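You operate a simulated robot arm through the tools that you are given. There is no shell and no other tool.

The job below is to be done with a simulated two-armed robot. You get a single attempt, and the scene is never put back.

Task
Tap the white insert home in the nozzle holder.
Fine: shut the vice on the holder first, soft mallet back in its cup, vice open at the end; dent nothing.
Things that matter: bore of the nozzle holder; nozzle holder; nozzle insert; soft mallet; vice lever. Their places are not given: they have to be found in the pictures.

It is judged by the outcome, as a careful person would: the job done as asked, and still so three seconds after it is handed in. It fails if anything else is knocked over, pushed out of place, dropped, spilled or broken.

Robot
Two 7-joint arms with two-finger parallel grippers on one trunk that stands fixed in place. Base frame: the origin is at the foot of the trunk, x ahead of it, y to its left, z up. Readings come in mm, rad, newtons and seconds.
The left shoulder is at [20, 138, 1300], the right one opposite. With the tool pointing down near the work surface each hand reaches from about 100 to 480 mm from the base axis, measured 20 degrees to its own side. Payload 1.57 kg a hand.
The tool frame of a hand sits at the grasp point between the pads (the TCP): z along the fingers, y along the line on which they close. The tips reach 30 mm beyond it. The gripper opens to 80 mm. The fingers are 17 mm wide and 12 mm thick; the gripper's body (40 by 82 mm) begins 80 mm behind the TCP.
Orientation is that of the tool frame in the base frame, as a unit quaternion [x, y, z, w]. With the fingers straight down and closing along the base's y, the tool's x points along the base's -x, its y along +y and its z along -z.

Tools
- The arms move only by the tool nudge_tool. It takes "left_plan", "right_plan" or both (then of equal length, played together; a hand with none holds still); each is text: rows parted by semicolons, each of 7 numbers parted by spaces: the opening, from 0 (shut) to 1 (fully open), then the shift along the base's x, y, z in mm, then the turn, a rotation vector about the base's x, y, z in rad. In form: grip x y z wx wy wz; .... A call has 1 to 20 rows; each row is the pose to reach, as a shift and turn from the pose commanded when the call began. Each row takes 0.2 s and may step no farther than 50 mm and 0.15 rad from the row before; otherwise, or with a gripper value out of range, the whole call is refused. A pose out of reach is approached as far as the arm can. The call stops where the force on the tool passes 40 N (or 10 N more than at its start, if that is more) or the arm is blocked; 0.2 s more then pass. The fingers move at their own pace (about 45 mm/s each) and stop on an object; they squeeze with about 28 N. The grip force told is the motor's: it shows also when the fingers shut on nothing. Time passes only in rows, and 0.2 s behind the last, so rows that repeat a pose let the fingers close. It gives the time, the measured TCP pose, the force on the tool (base axes), the opening and the grip force at its end, in the units of the frame above (readings bear some noise), with the torque about the TCP (base axes, N m) and any sound that the robot's microphone picked up.
- Cameras (640 x 400 px; columns grow to the right, rows downward): "scene" is now at [177.3, 50.5, 1212]; the picture's right is [0.54, -0.84, 0.00], its down [-0.23, -0.15, -0.96] and it looks along [0.81, 0.52, -0.27] (base axes); focal length 214 px, centre (320, 200). "left" rides on the left gripper at [72, 7, -122] in its tool frame; the picture's right is [-0.09, 1.00, 0.00], its down [-0.84, -0.08, -0.54] and it looks along [-0.54, -0.05, 0.84] (tool axes); focal length 238 px, centre (320, 200). "right" rides on the right gripper at [72, -7, -122] in its tool frame; the picture's right is [0.09, 1.00, 0.00], its down [-0.84, 0.08, -0.54] and it looks along [-0.54, 0.05, 0.84] (tool axes); focal length 238 px, centre (320, 200).
- snapshot(camera): a new picture of that camera. The clock stands still meanwhile.
- lift_body(by): slides the trunk up (or, below 0, down) by that many mm; the arms and the scene camera ride with it, the base frame stays. It gives what a move gives, with no picture.
- pan_tilt(pan, tilt): turns the head with the scene camera to pan (to the left, within 1.047 rad either way) and tilt (down, from -0.506 to 1.204), counted from straight ahead of the robot. It gives what a move gives.
- locate(camera, pixels): for up to 12 pixels [column, row] of the newest picture of that camera ("zoom" is the newest enlarged one), the place [x, y, z] in the base frame of the surface seen there, good to about 3 mm. The clock stands still meanwhile.
- enlarge(camera, box): a new picture of the part [left, top, right, bottom] of that camera's present view, enlarged. The clock stands still meanwhile.
- finish_job(): hands the job in; it is judged then, once.

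Unless the task says otherwise, let go and move clear before handing in.

The tools are called after "Emit:" as name(argument=value, ...) on one line, values as JSON. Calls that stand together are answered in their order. nudge_tool: Moves the arms, as the interface text tells. Its arguments: {"type":"object","properties":{"left_plan":{"type":"string"},"right_plan":{"type":"string"}},"required":[]} The other tools are called the same way: lift_body (by) moves the trunk up or down; pan_tilt (pan, tilt) turns the head that bears the scene camera; snapshot (camera) takes a picture; locate (camera, pixels) gives the place of the surface under pixels of a picture; enlarge (camera, box) takes an enlarged picture of a part of a camera's view; finish_job () hands the job in.

At the start:

```text
time: 0.0
left_position: [203.7, 325.1, 1151.9]
left_tcp_rot: [-0.013, 0.981, 0.038, -0.19]
left_force: [0.7, -0.3, 0.0]
left_moment: [-0.02, -0.02, 0.01]
left_gripper_width: 79.7
left_finger_force: 0.2
right_position: [279.2, 8.9, 1203.2]
right_tcp_rot: [0.0, 0.992, -0.002, -0.123]
right_force: [-0.2, -0.6, -0.3]
right_moment: [0.02, 0.0, -0.02]
right_gripper_width: 79.9
right_finger_force: 0.1
trunk travel left (down, up): [-675.0, 565.0]
head pan, tilt (commanded): [0.571, 0.272]
```

scene: 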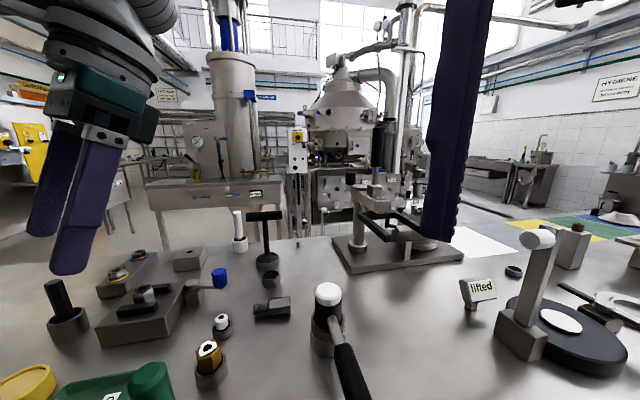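
right: 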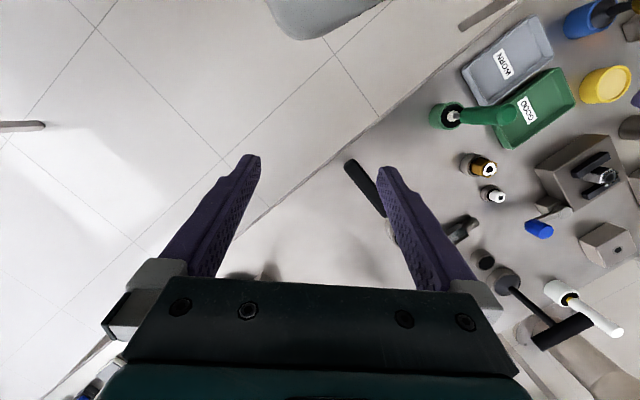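
left: 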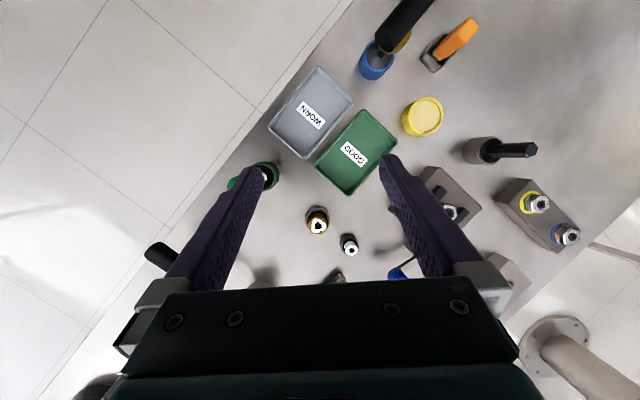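

The scene picture shows a bench with a vice-like block with black jaws near (145,300), a blue-ended lever near (215,280), a white-tipped insert near (221,325), and a mallet with a white head near (328,295). I'll enlarge the parts to identify them.

Emit:
enlarge(camera="scene", box=[40, 200, 300, 400])

Emit:
enlarge(camera="scene", box=[220, 200, 480, 400])

Emit:
enlarge(camera="left", box=[220, 60, 620, 300])

Emit:
enlarge(camera="right", box=[400, 60, 640, 360])

```text
2.00 times, centred on (170, 300) of scene
```

zoom: 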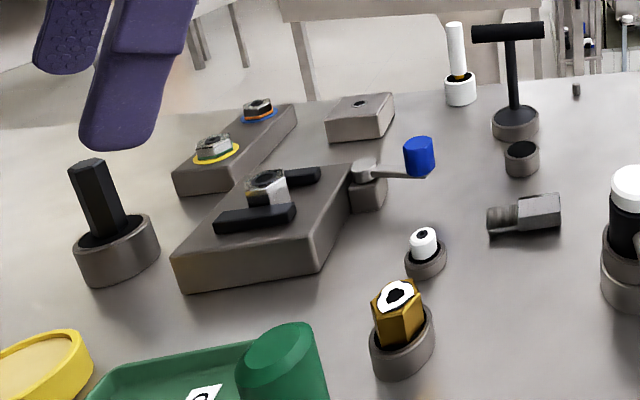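

```text
2.00 times, centred on (350, 300) of scene
```

zoom: 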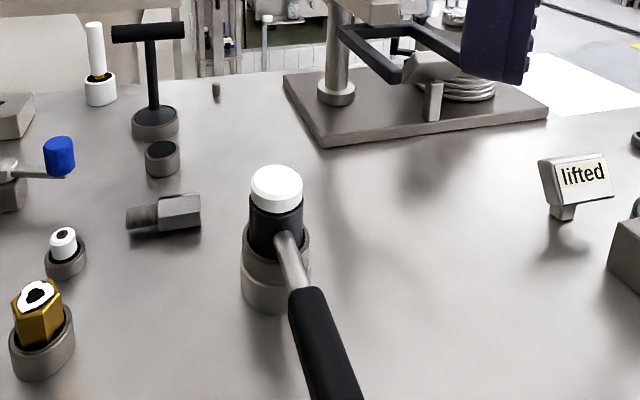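

```text
1.60 times, centred on (420, 180) of left
```

zoom: 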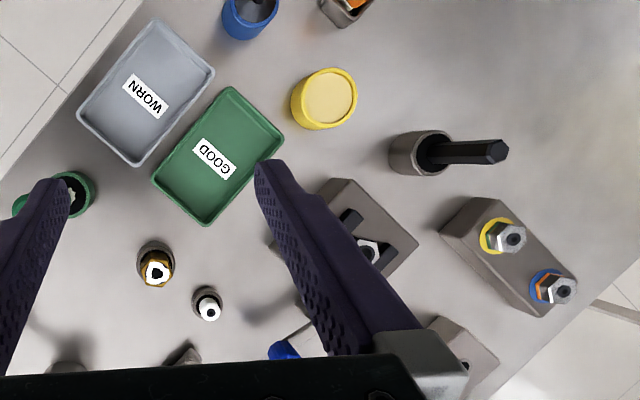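

```text
1.33 times, centred on (520, 210) of right
```

zoom: 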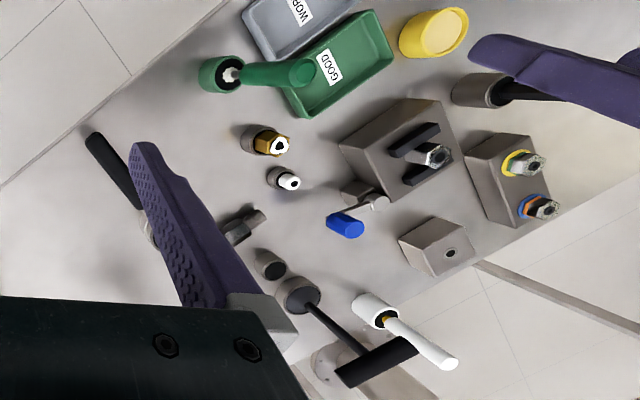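

The vice block with two black jaws and a hex holder shows at scene (145,292), and a small white part stands in a cup at (221,322). I'll get coordinates of these features from the wide scene view.

Emit:
locate(camera="scene", pixels=[[173, 292], [145, 291], [147, 308], [196, 285], [219, 279], [221, 319], [221, 332], [208, 350], [328, 291], [325, 340], [350, 360], [130, 335]])

Emit:
pan_tilt(pan=0.571, tilt=0.75)

Emit:
snapshot(camera="scene")

```text
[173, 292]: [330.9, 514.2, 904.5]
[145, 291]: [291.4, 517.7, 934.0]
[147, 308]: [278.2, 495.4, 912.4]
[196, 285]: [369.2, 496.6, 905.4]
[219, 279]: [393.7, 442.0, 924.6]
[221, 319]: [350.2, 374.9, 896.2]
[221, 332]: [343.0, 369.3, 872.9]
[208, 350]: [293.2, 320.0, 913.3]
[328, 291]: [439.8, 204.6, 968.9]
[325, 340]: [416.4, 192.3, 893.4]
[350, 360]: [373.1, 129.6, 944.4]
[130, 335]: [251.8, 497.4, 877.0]
```

```text
time: 0.9
left_position: [204.1, 325.7, 1149.2]
left_tcp_rot: [-0.013, 0.981, 0.038, -0.191]
left_force: [-0.6, 0.0, 0.1]
left_moment: [-0.03, 0.03, 0.01]
left_gripper_width: 80.0
left_finger_force: 0.0
right_position: [278.6, 8.0, 1203.5]
right_tcp_rot: [0.0, 0.992, -0.002, -0.124]
right_force: [-0.7, -0.4, 0.4]
right_moment: [-0.02, 0.0, 0.0]
right_gripper_width: 80.1
right_finger_force: 0.2
trunk travel left (down, up): [-675.0, 565.0]
head pan, tilt (commanded): [0.571, 0.75]
```

```text
taken
```

scene: 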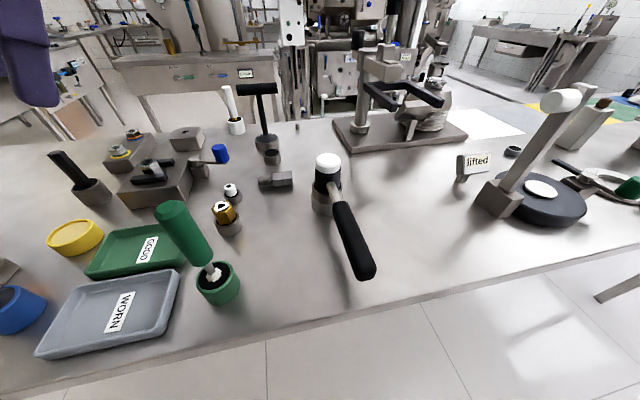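

The tilted view shows the mallet (head (326,170), black handle toward (365,265)), the vice at (155,185) and the white part at (230,192). I'll enlarge these for detail.

Emit:
enlarge(camera="scene", box=[100, 120, 260, 220])

Emit:
locate(camera="zoom", pixels=[[206, 180], [200, 160], [215, 170], [190, 178], [190, 235], [310, 165], [400, 175], [488, 135], [520, 268], [520, 292], [490, 345], [380, 280]])

Emit:
enlarge(camera="scene", box=[260, 130, 420, 290])

Emit:
locate(camera="zoom", pixels=[[170, 85], [160, 130], [165, 200], [180, 150], [200, 190], [220, 230], [250, 300], [280, 370], [160, 180], [120, 200], [155, 215], [268, 330]])

```text
4.00 times, centred on (180, 170) of scene
```

zoom: 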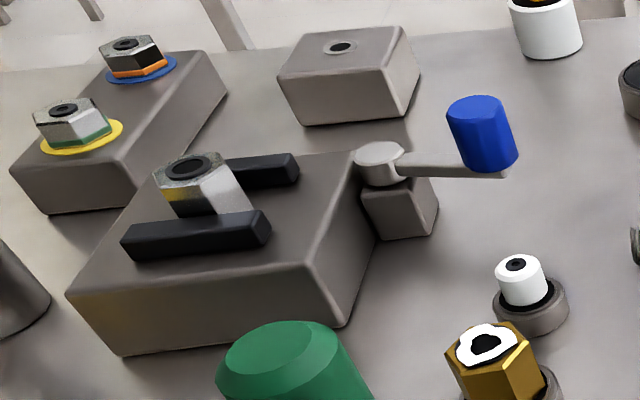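

```text
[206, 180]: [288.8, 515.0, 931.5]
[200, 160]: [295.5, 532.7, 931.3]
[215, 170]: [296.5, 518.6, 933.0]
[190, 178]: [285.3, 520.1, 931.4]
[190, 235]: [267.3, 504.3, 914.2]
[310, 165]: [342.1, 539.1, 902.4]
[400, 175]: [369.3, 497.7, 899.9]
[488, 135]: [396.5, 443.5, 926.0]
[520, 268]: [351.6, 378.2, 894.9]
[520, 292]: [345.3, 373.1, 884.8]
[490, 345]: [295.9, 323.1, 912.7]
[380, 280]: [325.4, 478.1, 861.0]
```

```text
2.50 times, centred on (340, 210) of scene
```

zoom: 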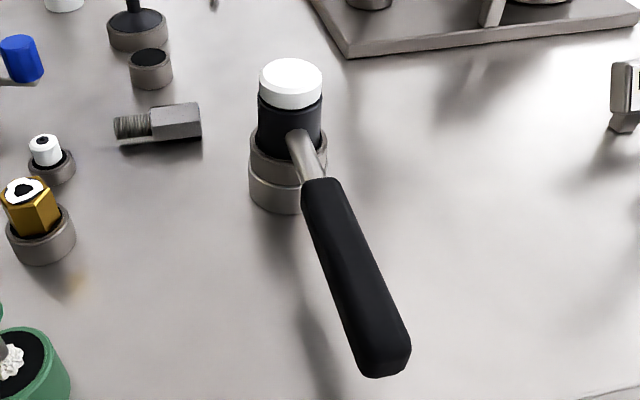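

```text
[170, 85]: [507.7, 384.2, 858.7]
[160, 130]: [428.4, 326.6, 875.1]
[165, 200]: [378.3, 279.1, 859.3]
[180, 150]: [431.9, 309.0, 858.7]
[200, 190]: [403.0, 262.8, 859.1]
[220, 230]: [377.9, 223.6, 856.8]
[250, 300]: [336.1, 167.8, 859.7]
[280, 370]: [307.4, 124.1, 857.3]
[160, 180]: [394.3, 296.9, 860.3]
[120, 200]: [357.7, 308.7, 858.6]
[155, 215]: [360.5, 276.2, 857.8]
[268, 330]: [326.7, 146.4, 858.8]
```

The bench top is at z≈859, the holder's top at z≈932, and the white insert near (350,376). Next I'll locate the mallet parts on the last enlargement.

Emit:
locate(camera="zoom", pixels=[[290, 75], [262, 85], [320, 85], [290, 120], [303, 150], [312, 172], [320, 190], [340, 240], [360, 290], [390, 355], [275, 165], [270, 195]])

Emit:
enlarge(camera="scene", box=[200, 160, 260, 240])

Emit:
locate(camera="zoom", pixels=[[160, 100]])

Emit:
enlarge(camera="left", box=[290, 190, 390, 270])

```text
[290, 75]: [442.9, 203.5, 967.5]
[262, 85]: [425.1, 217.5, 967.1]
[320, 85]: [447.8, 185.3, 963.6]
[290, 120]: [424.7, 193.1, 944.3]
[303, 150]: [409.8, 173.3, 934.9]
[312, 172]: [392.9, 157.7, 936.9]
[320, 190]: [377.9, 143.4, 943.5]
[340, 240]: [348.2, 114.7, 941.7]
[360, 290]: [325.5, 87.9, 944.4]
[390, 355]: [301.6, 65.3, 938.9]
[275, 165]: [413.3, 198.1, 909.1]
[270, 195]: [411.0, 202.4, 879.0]
```

```text
5.00 times, centred on (230, 200) of scene
```

zoom: 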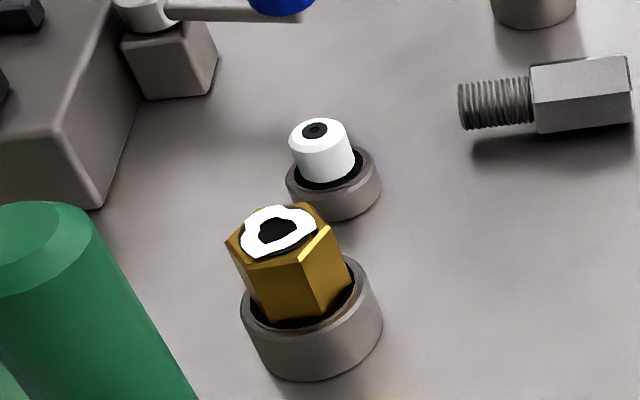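

```text
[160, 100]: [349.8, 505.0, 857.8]
```

```text
5.00 times, centred on (340, 230) of left
```

zoom: 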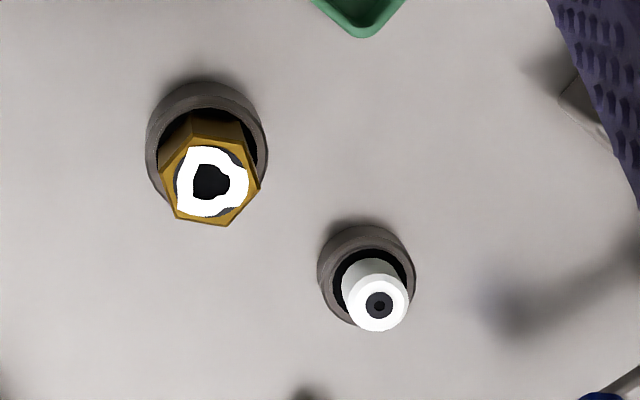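

The mallet head is at about (437,200), top z≈968, with its handle running back to about (300,64) at z≈942; the insert is at (350,376). I'll bring the left hand upright and closer above the vice, to look through its camera.

Emit:
nudge_tool(left_plan="1 8 35 -25 -0.02 -0.1 -0.01; 1 16 70 -50 -0.04 -0.2 -0.02; 1 20 100 -75 -0.06 -0.3 -0.03; 1 24 130 -100 -0.075 -0.384 -0.04; 1 24 130 -100 -0.075 -0.384 -0.04")

Emit:
snapshot(camera="left")

Emit:
snapshot(camera="scene")

```text
time: 2.1
left_position: [228.2, 454.9, 1051.3]
left_tcp_rot: [0.006, 1.0, 0.003, 0.002]
left_force: [0.5, 0.4, 0.5]
left_moment: [0.0, 0.0, 0.0]
left_gripper_width: 80.1
left_finger_force: 0.1
right_position: [278.9, 7.4, 1202.2]
right_tcp_rot: [-0.001, 0.992, -0.002, -0.125]
right_force: [-0.1, -0.5, 0.6]
right_moment: [-0.03, 0.01, 0.02]
right_gripper_width: 79.8
right_finger_force: 0.1
trunk travel left (down, up): [-675.0, 565.0]
head pan, tilt (commanded): [0.571, 0.75]
```

```text
taken
```

left: 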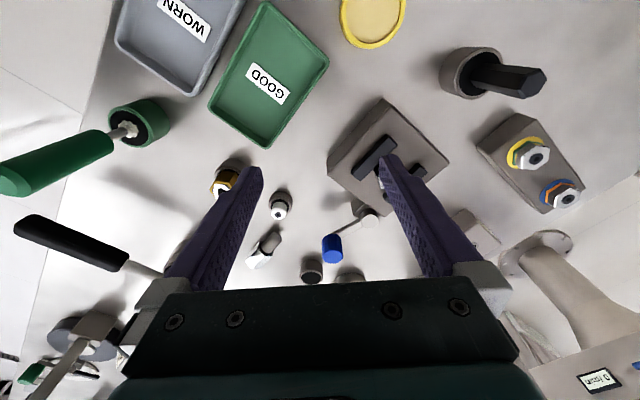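

```text
taken
```

scene: 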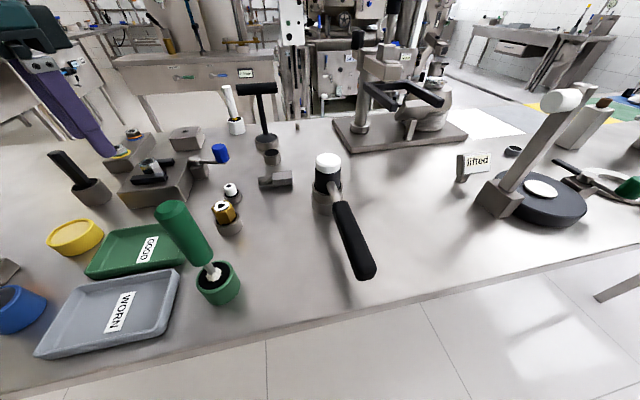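

The left hand is now straight down at (228,455,1051); the vice shows at (385,165), the blue knob at (332,248), the insert at (280,205). I'll enlarge that region for details.

Emit:
enlarge(camera="left", box=[240, 90, 460, 290])

Emit:
enlarge(camera="left", box=[320, 90, 460, 190])

```text
2.00 times, centred on (350, 190) of left
```

zoom: 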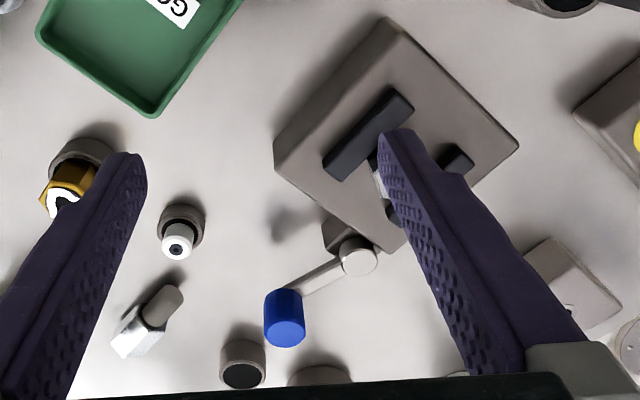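

```text
4.00 times, centred on (390, 140) of left
```

zoom: 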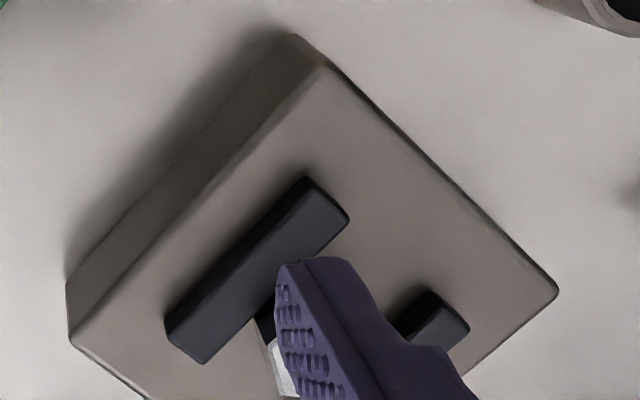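

The right-hand finger hides the holder. I'll shift the hand by +75 mm in y so the vice comes between the fingers.

Emit:
nudge_tool(left_plan="1 0 40 0 0 0 0; 1 0 75 0 0 0 0; 1 0 75 0 0 0 0")

Emit:
snapshot(camera="left")

Emit:
enlarge(camera="left", box=[250, 90, 390, 240])

```text
time: 2.9
left_position: [228.7, 529.1, 1049.6]
left_tcp_rot: [0.007, 1.0, 0.002, 0.0]
left_force: [1.3, -0.8, 0.6]
left_moment: [0.01, -0.02, -0.02]
left_gripper_width: 80.1
left_finger_force: 0.0
right_position: [279.1, 8.7, 1202.2]
right_tcp_rot: [-0.001, 0.992, -0.002, -0.125]
right_force: [-0.8, -0.6, -0.4]
right_moment: [0.01, 0.03, -0.01]
right_gripper_width: 80.0
right_finger_force: 0.0
trunk travel left (down, up): [-675.0, 565.0]
head pan, tilt (commanded): [0.571, 0.75]
```

```text
taken
```

left: 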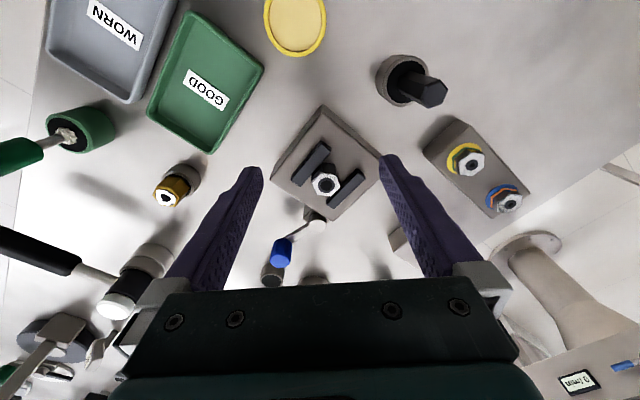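

```text
2.67 times, centred on (320, 165) of left
```

zoom: 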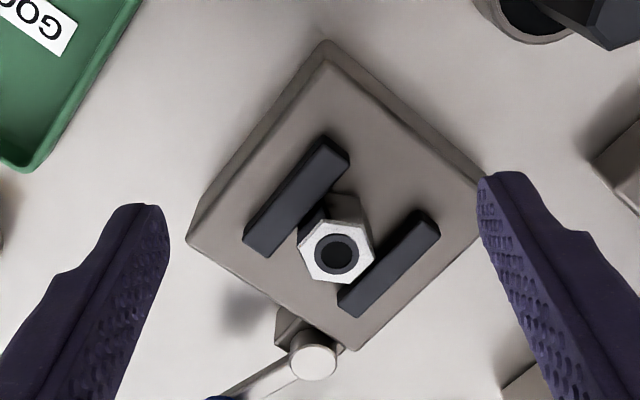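

Now the holder with its black bore is clear at zoom (337,252), with the jaws at both sides and the lever pivot at (313,358). I'll locate these points.

Emit:
locate(camera="zoom", pixels=[[337, 252], [337, 235], [337, 270], [318, 252], [355, 252], [310, 222], [297, 165], [265, 225], [330, 150], [355, 290], [420, 225], [313, 360]])

Emit:
enlarge(camera="left", box=[250, 200, 350, 290])

Emit:
locate(camera="zoom", pixels=[[200, 220], [180, 270], [210, 180], [420, 100], [330, 130], [240, 210]])

```text
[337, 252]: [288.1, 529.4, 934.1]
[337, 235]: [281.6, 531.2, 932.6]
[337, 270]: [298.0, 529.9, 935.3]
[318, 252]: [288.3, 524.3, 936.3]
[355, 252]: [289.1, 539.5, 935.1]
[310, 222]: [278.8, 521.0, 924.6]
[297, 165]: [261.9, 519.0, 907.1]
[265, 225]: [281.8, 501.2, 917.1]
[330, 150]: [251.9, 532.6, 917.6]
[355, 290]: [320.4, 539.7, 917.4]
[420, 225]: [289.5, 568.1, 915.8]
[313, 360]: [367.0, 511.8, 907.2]
```

```text
4.44 times, centred on (300, 245) of left
```

zoom: 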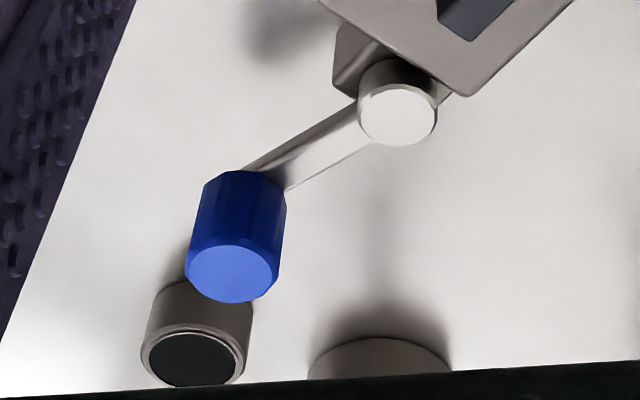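

```text
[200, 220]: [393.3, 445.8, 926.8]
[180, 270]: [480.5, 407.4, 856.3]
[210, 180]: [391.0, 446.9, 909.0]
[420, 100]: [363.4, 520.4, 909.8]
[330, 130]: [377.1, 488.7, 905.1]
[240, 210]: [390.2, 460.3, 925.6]
```

The holder's bore is near (288.5,529.5,934), the lever pivot near (367,511,907) and the blue knob near (392,449,925). Before touching the lever I'll check the objects around it (T-handle, brush, small cups) in the scene view.

Emit:
enlarge(camera="scene", box=[180, 70, 300, 200])

Emit:
locate(camera="zoom", pixels=[[250, 85], [260, 180], [418, 95], [395, 90], [480, 90], [415, 180], [425, 350], [425, 388], [520, 540], [220, 410], [270, 610], [360, 590]])

```text
3.08 times, centred on (240, 135) of scene
```

zoom: 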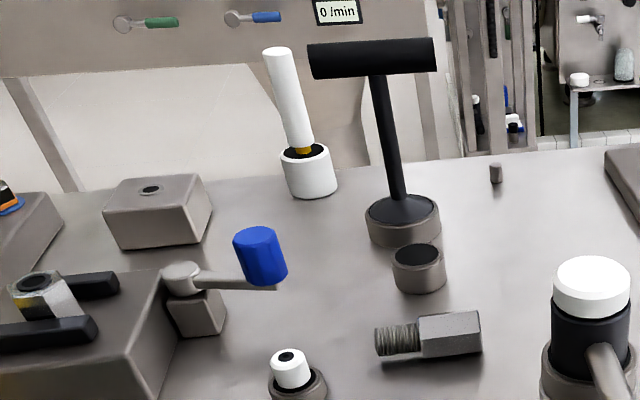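

```text
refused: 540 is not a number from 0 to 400
```

Emit:
locate(camera="zoom", pixels=[[285, 70], [310, 170], [325, 60], [425, 55], [385, 130], [400, 220], [418, 255], [418, 280], [260, 240], [275, 280], [184, 275], [290, 360]])

```text
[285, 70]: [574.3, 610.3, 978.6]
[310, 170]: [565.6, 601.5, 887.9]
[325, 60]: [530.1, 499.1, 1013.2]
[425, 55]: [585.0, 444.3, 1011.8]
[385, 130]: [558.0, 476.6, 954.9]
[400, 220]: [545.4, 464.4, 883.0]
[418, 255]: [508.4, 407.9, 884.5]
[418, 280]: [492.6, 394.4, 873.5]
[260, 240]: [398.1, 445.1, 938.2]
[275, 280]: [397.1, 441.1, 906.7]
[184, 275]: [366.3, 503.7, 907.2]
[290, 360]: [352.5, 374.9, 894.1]
```

The T-handle (530–585 in x) is far enough from the lever's sweep. I'll move the left hand above the blue knob at about (397,445) and yaw it −60° so the fingers can straddle the knob along the lever's tangent.

Emit:
nudge_tool(left_plan="1 24 -12 0 0 0 -0.13; 1 48 -24 0 0 0 -0.26; 1 72 -36 0 0 0 -0.39; 1 96 -48 0 0 0 -0.52; 1 120 -60 0 0 0 -0.65; 1 144 -72 0 0 0 -0.78; 1 168 -84 0 0 0 -0.92; 1 168 -84 0 0 0 -1.05; 1 168 -84 0 0 0 -1.05")

Emit:
snapshot(camera="left")

Emit:
snapshot(camera="scene")

```text
time: 4.9
left_position: [395.7, 445.6, 1049.6]
left_tcp_rot: [0.508, 0.861, 0.001, 0.002]
left_force: [-1.2, 0.1, 0.2]
left_moment: [0.0, -0.01, -0.01]
left_gripper_width: 79.9
left_finger_force: 0.1
right_position: [280.9, 7.9, 1203.2]
right_tcp_rot: [0.0, 0.992, -0.001, -0.125]
right_force: [-0.6, 0.0, 1.0]
right_moment: [0.0, 0.0, 0.01]
right_gripper_width: 79.7
right_finger_force: 0.1
trunk travel left (down, up): [-675.0, 565.0]
head pan, tilt (commanded): [0.571, 0.75]
```

```text
taken
```

left: 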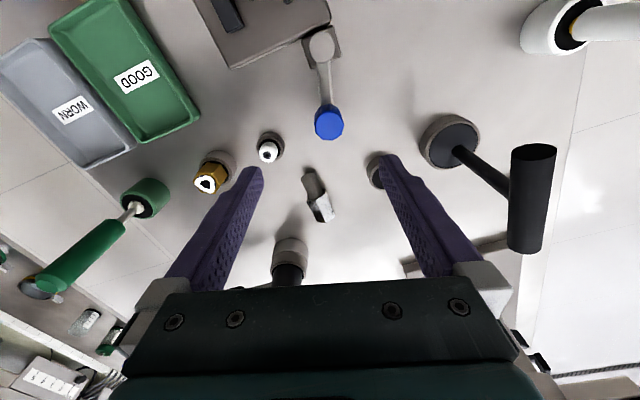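

```text
taken
```

scene: 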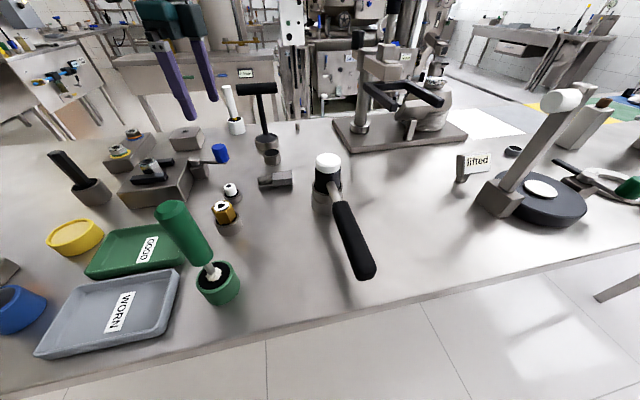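

The hand is above the knob; the knob appears at (328,123) and the lever runs vertically up to the pivot at (322,47). I'll enlarge and locate precisely.

Emit:
enlarge(camera="left", box=[240, 0, 400, 180])

Emit:
locate(camera="left", pixels=[[329, 125], [318, 125], [341, 125], [329, 137], [329, 114], [325, 85], [322, 47], [322, 35], [267, 152], [262, 145], [276, 150], [268, 160]])

```text
2.22 times, centred on (320, 90) of left
```

zoom: 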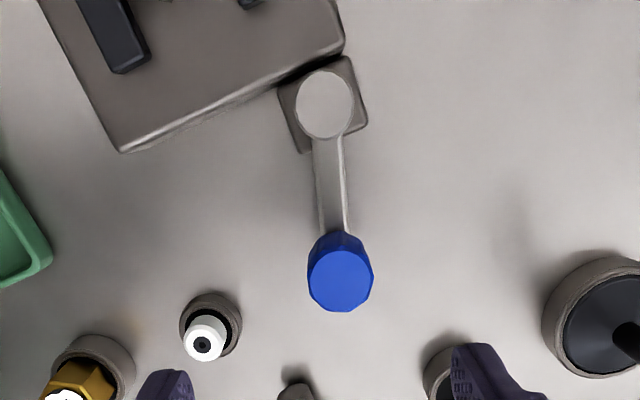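

```text
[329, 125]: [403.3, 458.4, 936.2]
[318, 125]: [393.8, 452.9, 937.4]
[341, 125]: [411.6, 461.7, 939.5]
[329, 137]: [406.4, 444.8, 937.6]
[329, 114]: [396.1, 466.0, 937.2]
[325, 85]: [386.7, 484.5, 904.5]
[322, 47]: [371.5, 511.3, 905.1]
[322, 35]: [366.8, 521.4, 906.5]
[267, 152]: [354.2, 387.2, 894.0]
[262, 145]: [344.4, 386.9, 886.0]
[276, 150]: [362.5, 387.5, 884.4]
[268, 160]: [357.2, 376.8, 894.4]
```

Knob top centre is about (402,456.5,937), pivot about (371,512); the fingers' closing axis is now along the lever's tangent. I'll descend so the tips are at z≈915 with the knob between, then close loosely to about 30 mm.

Emit:
nudge_tool(left_plan="1 6.5 11 -30 0 0 0; 1 6.5 11 -60 0 0 0; 1 6.5 11 -85 0 0 0; 1 6.5 11 -104 0 0 0; 0.4 6.5 11 -104 0 0 0; 0.4 6.5 11 -104 0 0 0; 0.4 6.5 11 -104 0 0 0; 0.4 6.5 11 -104 0 0 0")

Emit:
snapshot(camera="left")

Emit:
enlarge(camera="scene", box=[100, 90, 300, 230])

```text
time: 6.7
left_position: [391.9, 449.0, 954.7]
left_tcp_rot: [0.507, 0.862, 0.005, 0.006]
left_force: [20.9, 10.6, -3.6]
left_moment: [0.34, -0.22, -0.04]
left_gripper_width: 53.1
left_finger_force: 12.0
left hand out of reach, approached as far as the arm can: row 1, 2, 3, 4, 5, 6, 7, 8
right_position: [281.4, 8.8, 1203.9]
right_tcp_rot: [-0.001, 0.992, 0.0, -0.123]
right_force: [-0.3, -0.6, -0.8]
right_moment: [-0.01, 0.01, 0.01]
right_gripper_width: 79.9
right_finger_force: 0.1
trunk travel left (down, up): [-675.0, 565.0]
head pan, tilt (commanded): [0.571, 0.75]
```

```text
taken
```

left: 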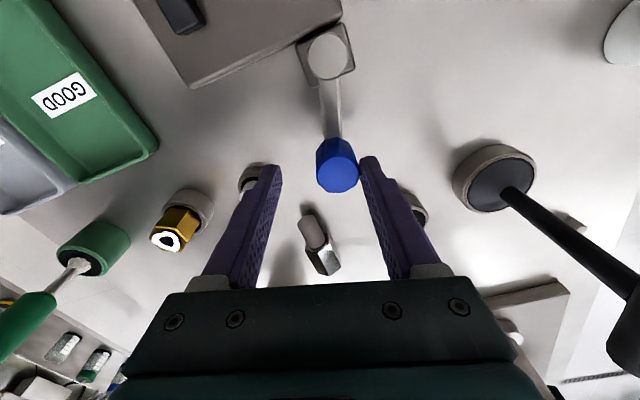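

```text
2.86 times, centred on (200, 160) of scene
```

zoom: 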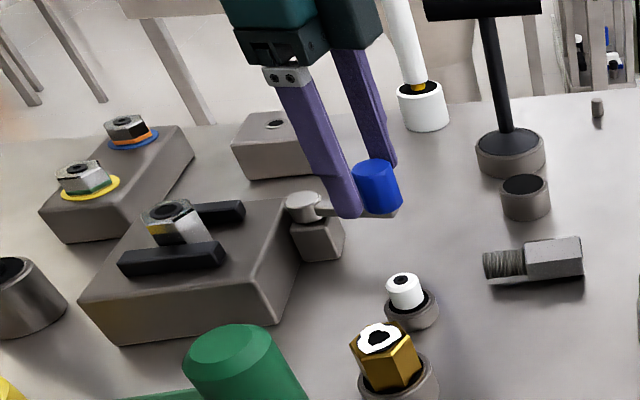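

The arm ran short of reach (391.9,449,954.7) and the far finger is pressing on the knob with ~23 N. I'll open at once, rise, and then lower the trunk to gain reach.

Emit:
nudge_tool(left_plan="1 0 0 0 0 0 0; 1 0 0 0 0 0 0; 1 -4 -8 30 0 0 0; 1 -6.5 -11 60 0 0 0; 1 -6.5 -11 104 0 0 0; 1 -6.5 -11 104 0 0 0")

Emit:
snapshot(camera="left")

Emit:
locate(camera="left", pixels=[[329, 125], [322, 47]])

```text
time: 8.1
left_position: [379.8, 435.4, 1058.3]
left_tcp_rot: [0.507, 0.862, 0.002, 0.002]
left_force: [-0.3, 0.1, -0.1]
left_moment: [0.03, 0.03, 0.01]
left_gripper_width: 79.8
left_finger_force: 0.0
right_position: [279.3, 8.8, 1203.2]
right_tcp_rot: [0.0, 0.992, -0.003, -0.124]
right_force: [-0.1, -0.6, -0.7]
right_moment: [0.0, -0.02, 0.01]
right_gripper_width: 80.3
right_finger_force: 0.0
trunk travel left (down, up): [-675.0, 565.0]
head pan, tilt (commanded): [0.571, 0.75]
```

```text
taken
```

left: 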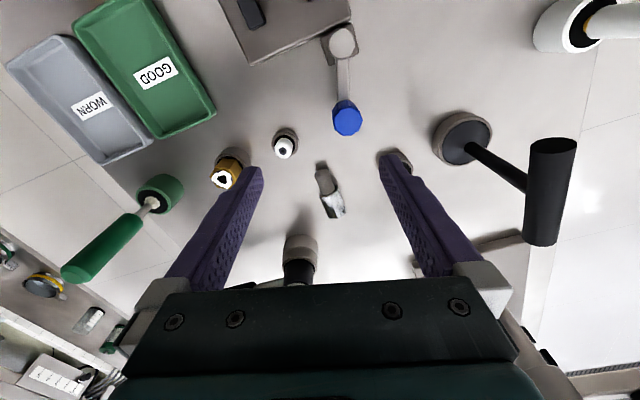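

```text
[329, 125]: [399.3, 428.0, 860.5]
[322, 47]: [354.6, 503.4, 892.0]
```

The hand is clear again. I'll check whether the lever moved, with the knob now at (347,118) and pivot at (341,42).

Emit:
locate(camera="left", pixels=[[347, 118], [336, 118], [358, 118], [341, 42], [341, 32], [344, 80]])

Emit:
enlarge(camera="left", box=[200, 0, 400, 180])

```text
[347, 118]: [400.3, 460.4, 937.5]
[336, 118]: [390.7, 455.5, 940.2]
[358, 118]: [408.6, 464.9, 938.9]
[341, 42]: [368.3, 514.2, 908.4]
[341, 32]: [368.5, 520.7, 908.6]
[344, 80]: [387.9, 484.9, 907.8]
```

```text
2.22 times, centred on (300, 90) of left
```

zoom: 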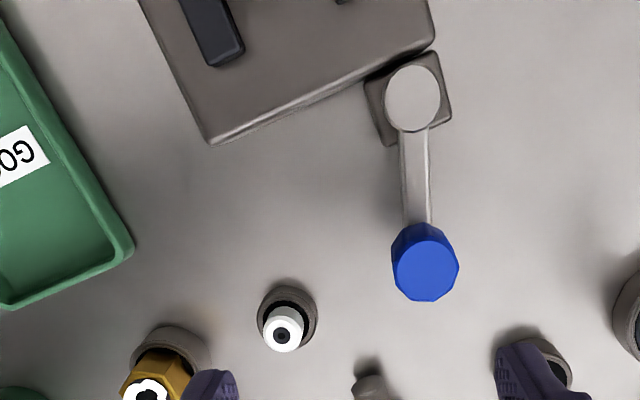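

The lever hasn't moved: knob (400,459), pivot (369,514), so pushing it clockwise (towards the robot) is blocked; it likely closes counter-clockwise, away from the robot. I need more reach, so I'll raise the left hand 140 mm and then lower the trunk.

Emit:
nudge_tool(left_plan="1 0 0 45 0 0 0; 1 0 0 90 0 0 0; 1 0 0 140 0 0 0; 1 0 0 140 0 0 0", right_plan="1 0 0 20 0 0 0; 1 0 0 40 0 0 0; 1 0 0 60 0 0 0; 1 0 0 60 0 0 0")

Emit:
lift_body(by=-130)

Emit:
snapshot(camera="scene")

Emit:
snapshot(camera="left")

Emit:
snapshot(camera="right")

```text
time: 8.8
left_position: [381.1, 435.5, 1161.1]
left_tcp_rot: [0.508, 0.861, 0.002, 0.001]
left_force: [0.9, -0.8, -0.3]
left_moment: [0.01, 0.0, -0.04]
left_gripper_width: 80.1
left_finger_force: 0.1
right_position: [268.0, 4.7, 1203.2]
right_tcp_rot: [0.004, 0.977, -0.002, -0.213]
right_force: [-0.4, 0.7, -0.1]
right_moment: [-0.01, -0.02, 0.01]
right_gripper_width: 80.1
right_finger_force: 0.0
trunk travel left (down, up): [-675.0, 565.0]
head pan, tilt (commanded): [0.571, 0.75]
stopped in row 3 (right hand): the arm was blocked; the commanded pose is now the measured one
```

```text
time: 10.4
left_position: [381.6, 435.6, 1032.7]
left_tcp_rot: [0.508, 0.861, 0.001, 0.002]
left_force: [-0.6, -0.2, 1.1]
left_moment: [0.0, 0.0, 0.02]
left_gripper_width: 80.0
left_finger_force: 0.1
right_position: [268.8, 5.3, 1073.3]
right_tcp_rot: [0.004, 0.977, -0.002, -0.214]
right_force: [0.7, -0.2, -0.6]
right_moment: [0.01, 0.01, 0.01]
right_gripper_width: 79.9
right_finger_force: 0.0
trunk travel left (down, up): [-545.0, 695.0]
head pan, tilt (commanded): [0.571, 0.75]
```

```text
taken
```

scene: 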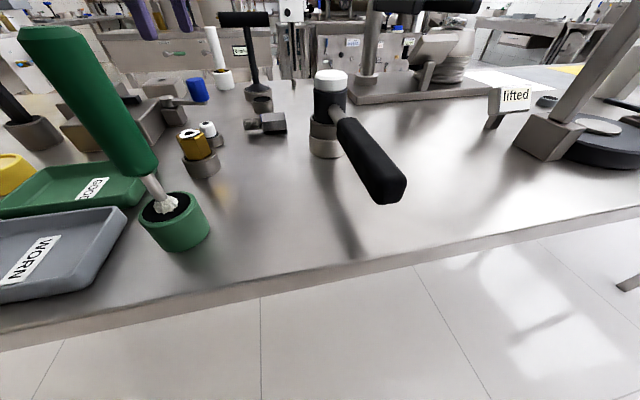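

```text
taken
```

left: 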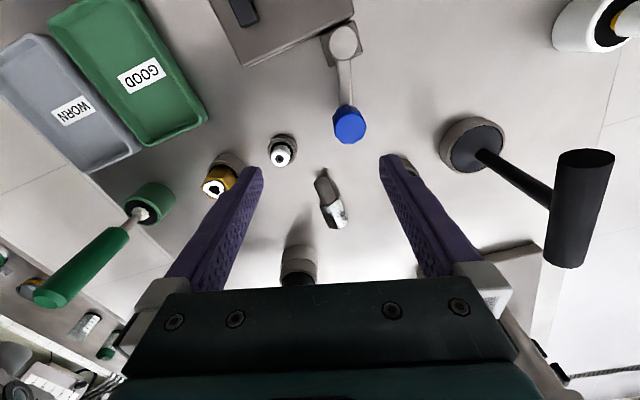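

```text
taken
```

right: 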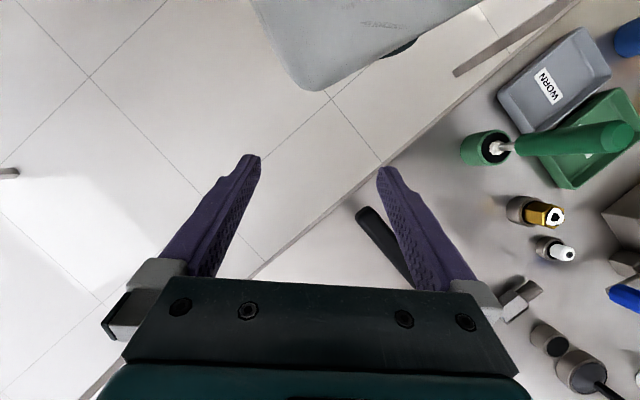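

The trunk is 130 mm lower; the mallet and parts stand undisturbed. I'll test the reach in the air above the lever, moving toward (425,480).

Emit:
nudge_tool(left_plan="1 20 22 0 0 0 0; 1 32 34 0 0 0 0; 1 45 46 0 0 0 0; 1 45 46 0 0 0 0")

```text
time: 11.6
left_position: [376.8, 469.7, 1004.2]
left_tcp_rot: [0.5, 0.865, -0.018, -0.032]
left_force: [0.2, -0.6, 0.8]
left_moment: [0.0, -0.01, -0.01]
left_gripper_width: 80.0
left_finger_force: 0.0
left hand out of reach, approached as far as the arm can: row 1, 2, 3, 4
right_position: [266.4, 5.6, 1073.5]
right_tcp_rot: [0.005, 0.977, -0.001, -0.213]
right_force: [0.1, 0.8, 0.3]
right_moment: [-0.01, 0.0, 0.03]
right_gripper_width: 79.9
right_finger_force: 0.0
trunk travel left (down, up): [-545.0, 695.0]
head pan, tilt (commanded): [0.571, 0.75]
stopped in row 4 (left hand): the arm was blocked; the commanded pose is now the measured one
```

With the fingers straight down, the arm is blocked by a joint near here. Leaning the fingers outward should help, so I'll tilt the hand about 0.6 rad outward while rising slightly, and look again.

Emit:
nudge_tool(left_plan="1 0 0 15 0.09 -0.11 0; 1 0 0 30 0.18 -0.22 0; 1 0 0 40 0.27 -0.32 0; 1 0 0 40 0.36 -0.42 0; 1 0 0 40 0.39 -0.46 0; 1 0 0 40 0.39 -0.46 0")

Emit:
nudge_tool(left_plan="1 25 0 0 0 0 0; 1 50 0 0 0 0 0; 1 60 20 0 0 0 0; 1 60 40 0 0 0 0; 1 60 40 0 0 0 0")

Emit:
snapshot(camera="left")

Emit:
snapshot(camera="scene")

```text
time: 13.0
left_position: [377.1, 468.6, 1045.5]
left_tcp_rot: [0.475, 0.836, 0.264, 0.073]
left_force: [-0.1, 0.0, 1.1]
left_moment: [0.0, -0.02, 0.0]
left_gripper_width: 79.8
left_finger_force: 0.1
right_position: [267.8, 5.3, 1072.6]
right_tcp_rot: [0.004, 0.977, -0.002, -0.213]
right_force: [-0.4, -0.5, -0.2]
right_moment: [0.0, -0.01, 0.0]
right_gripper_width: 80.1
right_finger_force: 0.1
trunk travel left (down, up): [-545.0, 695.0]
head pan, tilt (commanded): [0.571, 0.75]
```

```text
time: 14.2
left_position: [437.9, 509.6, 1044.7]
left_tcp_rot: [0.475, 0.836, 0.263, 0.072]
left_force: [0.4, 0.3, -0.1]
left_moment: [-0.02, 0.02, 0.01]
left_gripper_width: 79.9
left_finger_force: 0.0
right_position: [268.7, 5.9, 1073.7]
right_tcp_rot: [0.003, 0.977, -0.002, -0.213]
right_force: [-0.8, -1.3, -0.8]
right_moment: [0.03, 0.03, 0.02]
right_gripper_width: 79.9
right_finger_force: 0.1
trunk travel left (down, up): [-545.0, 695.0]
head pan, tilt (commanded): [0.571, 0.75]
```

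```text
taken
```

left: 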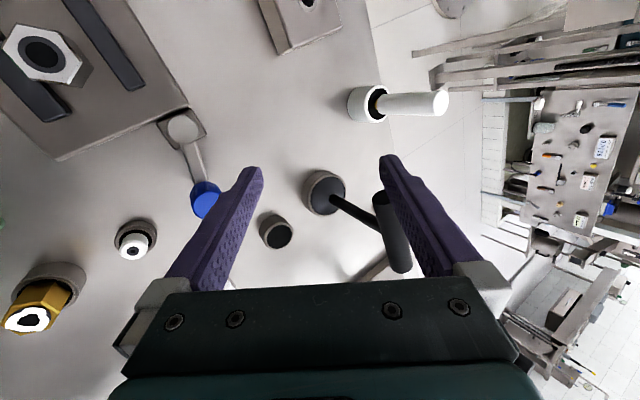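

```text
taken
```

scene: 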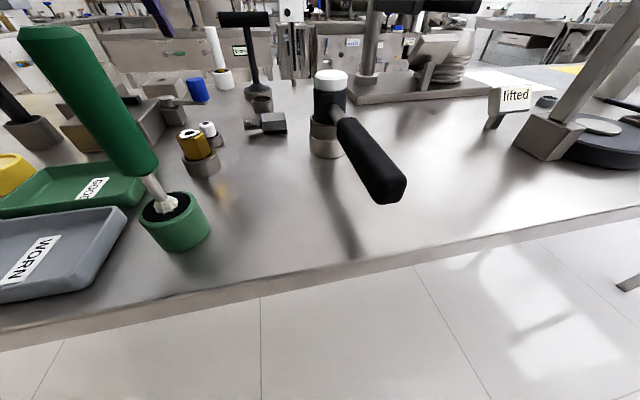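

Tilted, the hand reaches (438,510) easily. I'll come at the knob along the tool axis with a 50 mm opening, so the two fingers loosely cage it near and far.

Emit:
nudge_tool(left_plan="0.625 -26 -31 -5 0 0 0; 0.625 -52 -62 -15 0 0 0; 0.625 -78 -92 -29 0 0 0; 0.625 -78 -92 -29 0 0 0; 0.625 -66 -80 -57 0 0 0; 0.625 -54 -68 -84 0 0 0; 0.625 -54 -68 -84 0 0 0")

Emit:
snapshot(camera="left")

Emit:
enlarge(camera="scene", box=[60, 20, 300, 180])

```text
time: 15.8
left_position: [383.2, 441.3, 961.4]
left_tcp_rot: [0.476, 0.837, 0.262, 0.071]
left_force: [0.1, -0.7, -0.4]
left_moment: [0.02, 0.0, 0.02]
left_gripper_width: 49.6
left_finger_force: 0.1
right_position: [268.0, 5.7, 1073.7]
right_tcp_rot: [0.004, 0.977, -0.002, -0.214]
right_force: [-0.6, -0.4, -0.4]
right_moment: [0.02, -0.03, 0.03]
right_gripper_width: 79.9
right_finger_force: 0.0
trunk travel left (down, up): [-545.0, 695.0]
head pan, tilt (commanded): [0.571, 0.75]
```

```text
taken
```

left: 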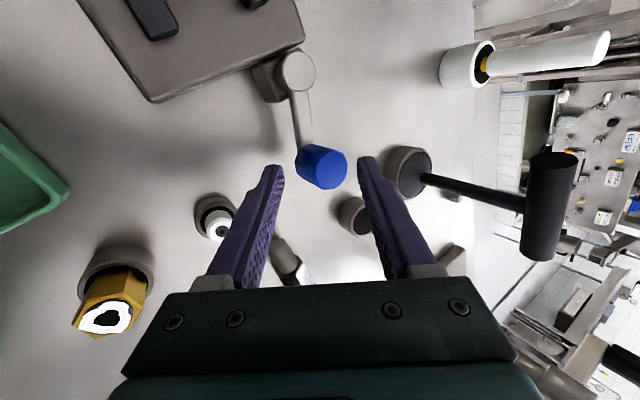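

```text
2.50 times, centred on (180, 100) of scene
```

zoom: 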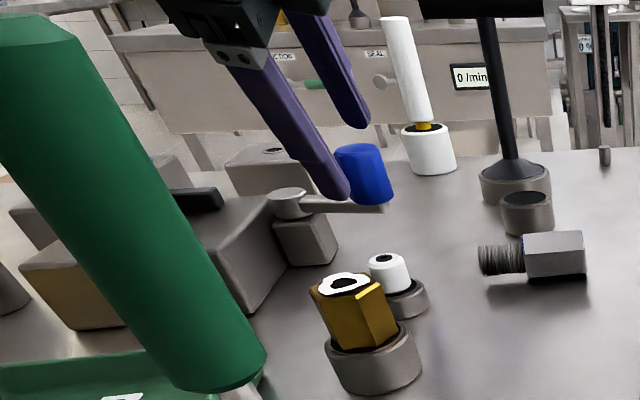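

The knob (321,168) is between the fingertips. I'll descend the last 33 mm along the tool axis, then push gently about 15 mm along the lever's tangent (counter-clockwise) and watch the force.

Emit:
nudge_tool(left_plan="0.625 6 6 -14 0 0 0; 0.625 12.5 12.5 -28 0 0 0; 0.625 12.5 12.5 -28 0 0 0")

Emit:
snapshot(camera="left")

```text
time: 16.6
left_position: [396.4, 456.8, 933.2]
left_tcp_rot: [0.475, 0.836, 0.264, 0.072]
left_force: [1.1, 0.3, 0.0]
left_moment: [0.03, 0.04, 0.0]
left_gripper_width: 49.8
left_finger_force: 0.0
right_position: [268.6, 6.7, 1073.5]
right_tcp_rot: [0.004, 0.977, -0.001, -0.213]
right_force: [1.5, -0.3, 0.3]
right_moment: [-0.01, 0.03, 0.03]
right_gripper_width: 80.0
right_finger_force: 0.0
trunk travel left (down, up): [-545.0, 695.0]
head pan, tilt (commanded): [0.571, 0.75]
```

```text
taken
```

left: 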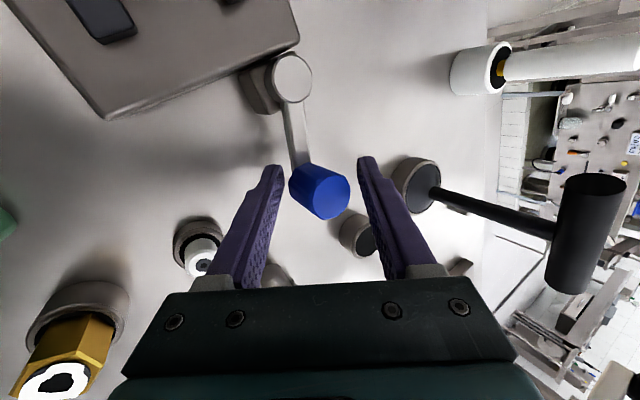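

The knob (320,192) is caged. I'll push counter-clockwise along the arc in small steps, following with yaw.

Emit:
nudge_tool(left_plan="0.625 4 2.2 0 0 0 0; 0.625 7 3.9 0 0 0 0; 0.625 10 5.5 0 0 0 0.05; 0.625 12.4 7.3 0 0 0 0.1; 0.625 15 9.3 0 0 0 0.15; 0.625 17.4 11.3 0 0 0 0.2")

Emit:
snapshot(camera="left")

```text
time: 18.0
left_position: [413.0, 464.9, 932.1]
left_tcp_rot: [0.39, 0.88, 0.268, 0.045]
left_force: [-0.7, -0.6, -2.1]
left_moment: [-0.02, 0.0, 0.02]
left_gripper_width: 51.9
left_finger_force: 1.1
right_position: [268.1, 5.0, 1072.4]
right_tcp_rot: [0.003, 0.977, -0.002, -0.213]
right_force: [0.3, -0.6, -0.7]
right_moment: [-0.03, 0.02, -0.02]
right_gripper_width: 80.0
right_finger_force: 0.0
trunk travel left (down, up): [-545.0, 695.0]
head pan, tilt (commanded): [0.571, 0.75]
```

```text
taken
```

left: 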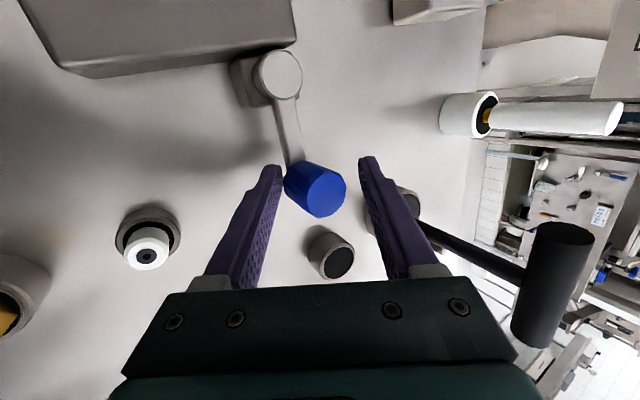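

The near finger now touches the knob with light force. I'll check the lever's angle with locate.

Emit:
locate(camera="left", pixels=[[322, 195], [308, 170], [278, 75], [290, 130]])

Emit:
nudge_tool(left_plan="0.625 2.6 2.1 0 0 0 0.05; 0.625 5 4.4 0 0 0 0.1; 0.625 7.4 6.8 0 0 0 0.15; 0.625 9.6 9.4 0 0 0 0.2")

Emit:
snapshot(camera="left")

```text
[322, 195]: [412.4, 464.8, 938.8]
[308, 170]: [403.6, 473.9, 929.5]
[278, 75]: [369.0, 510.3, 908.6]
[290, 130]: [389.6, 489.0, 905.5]
```

```text
time: 19.0
left_position: [422.5, 474.3, 932.7]
left_tcp_rot: [0.299, 0.914, 0.272, 0.017]
left_force: [-1.7, -1.4, -1.8]
left_moment: [-0.03, 0.03, 0.01]
left_gripper_width: 51.8
left_finger_force: 0.8
right_position: [267.5, 4.2, 1072.8]
right_tcp_rot: [0.004, 0.977, -0.002, -0.213]
right_force: [0.2, -1.1, -0.1]
right_moment: [0.01, 0.01, -0.01]
right_gripper_width: 80.0
right_finger_force: 0.1
trunk travel left (down, up): [-545.0, 695.0]
head pan, tilt (commanded): [0.571, 0.75]
```

```text
taken
```

left: 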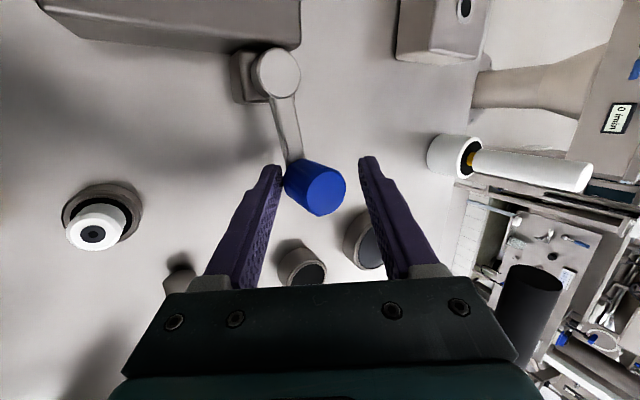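

The lever swings counter-clockwise with only ~2 N; the knob stays against the near finger. I'll continue along the arc in 0.05–0.1 rad steps, watching force.

Emit:
nudge_tool(left_plan="0.625 1.9 2.5 0 0 0 0.05; 0.625 3.6 5.2 0 0 0 0.1; 0.625 5.2 8 0 0 0 0.15; 0.625 6.7 10.8 0 0 0 0.2; 0.625 8 13.7 0 0 0 0.25; 0.625 9.2 16.7 0 0 0 0.3")

Emit:
snapshot(camera="left")

Emit:
enlarge(camera="scene", box=[60, 20, 300, 180])

```text
time: 20.4
left_position: [431.8, 491.6, 931.6]
left_tcp_rot: [0.16, 0.949, 0.271, -0.023]
left_force: [-0.6, -0.8, -0.8]
left_moment: [0.01, 0.0, 0.03]
left_gripper_width: 51.6
left_finger_force: 0.5
right_position: [268.3, 4.9, 1074.5]
right_tcp_rot: [0.003, 0.977, -0.002, -0.213]
right_force: [0.4, 0.1, 0.7]
right_moment: [0.0, 0.03, 0.01]
right_gripper_width: 79.9
right_finger_force: 0.0
trunk travel left (down, up): [-545.0, 695.0]
head pan, tilt (commanded): [0.571, 0.75]
```

```text
taken
```

left: 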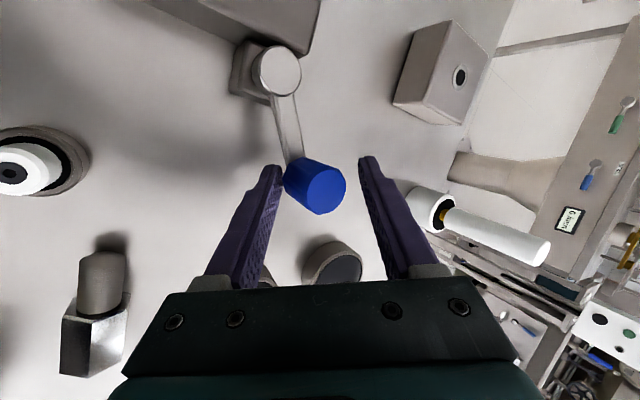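

```text
2.50 times, centred on (180, 100) of scene
```

zoom: 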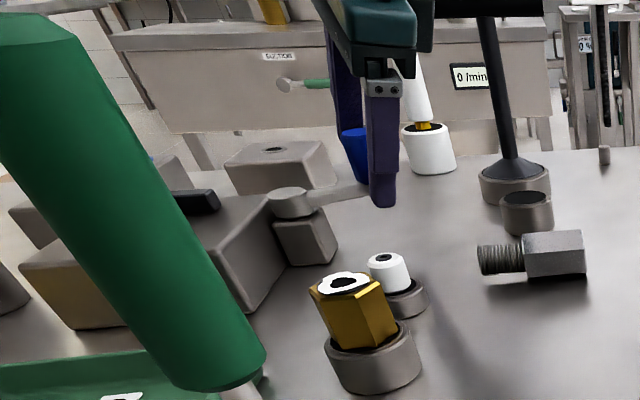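

Still no resistance; the lever is at about −20°. I'll continue the arc.

Emit:
nudge_tool(left_plan="0.625 1 3 0 0 0 0.05; 0.625 1.9 6.1 0 0 0 0.1; 0.625 2.6 9.2 0 0 0 0.15; 0.625 3.2 12.3 0 0 0 0.2; 0.625 3.6 15.4 0 0 0 0.25; 0.625 3.9 18.6 0 0 0 0.3")

Emit:
snapshot(camera="left")

```text
time: 21.8
left_position: [413.2, 498.6, 938.8]
left_tcp_rot: [0.016, 0.962, 0.266, -0.063]
left_force: [-0.1, 0.3, 0.5]
left_moment: [0.01, -0.02, 0.0]
left_gripper_width: 50.1
left_finger_force: 0.0
left hand out of reach, approached as far as the arm can: row 3, 4, 5, 6
right_position: [268.3, 4.4, 1072.8]
right_tcp_rot: [0.004, 0.977, -0.002, -0.213]
right_force: [-1.1, 0.1, -0.4]
right_moment: [0.02, 0.01, 0.01]
right_gripper_width: 80.0
right_finger_force: 0.1
trunk travel left (down, up): [-545.0, 695.0]
head pan, tilt (commanded): [0.571, 0.75]
```

```text
taken
```

left: 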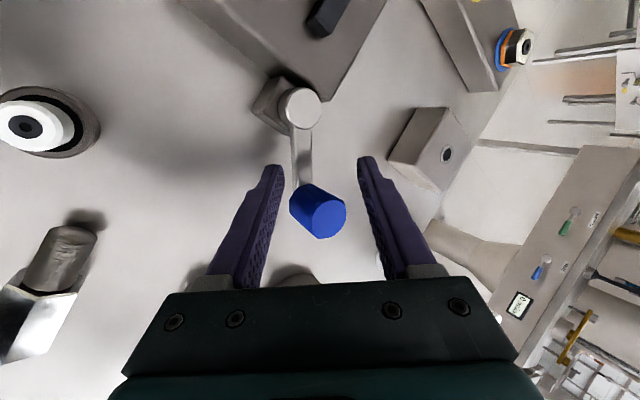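

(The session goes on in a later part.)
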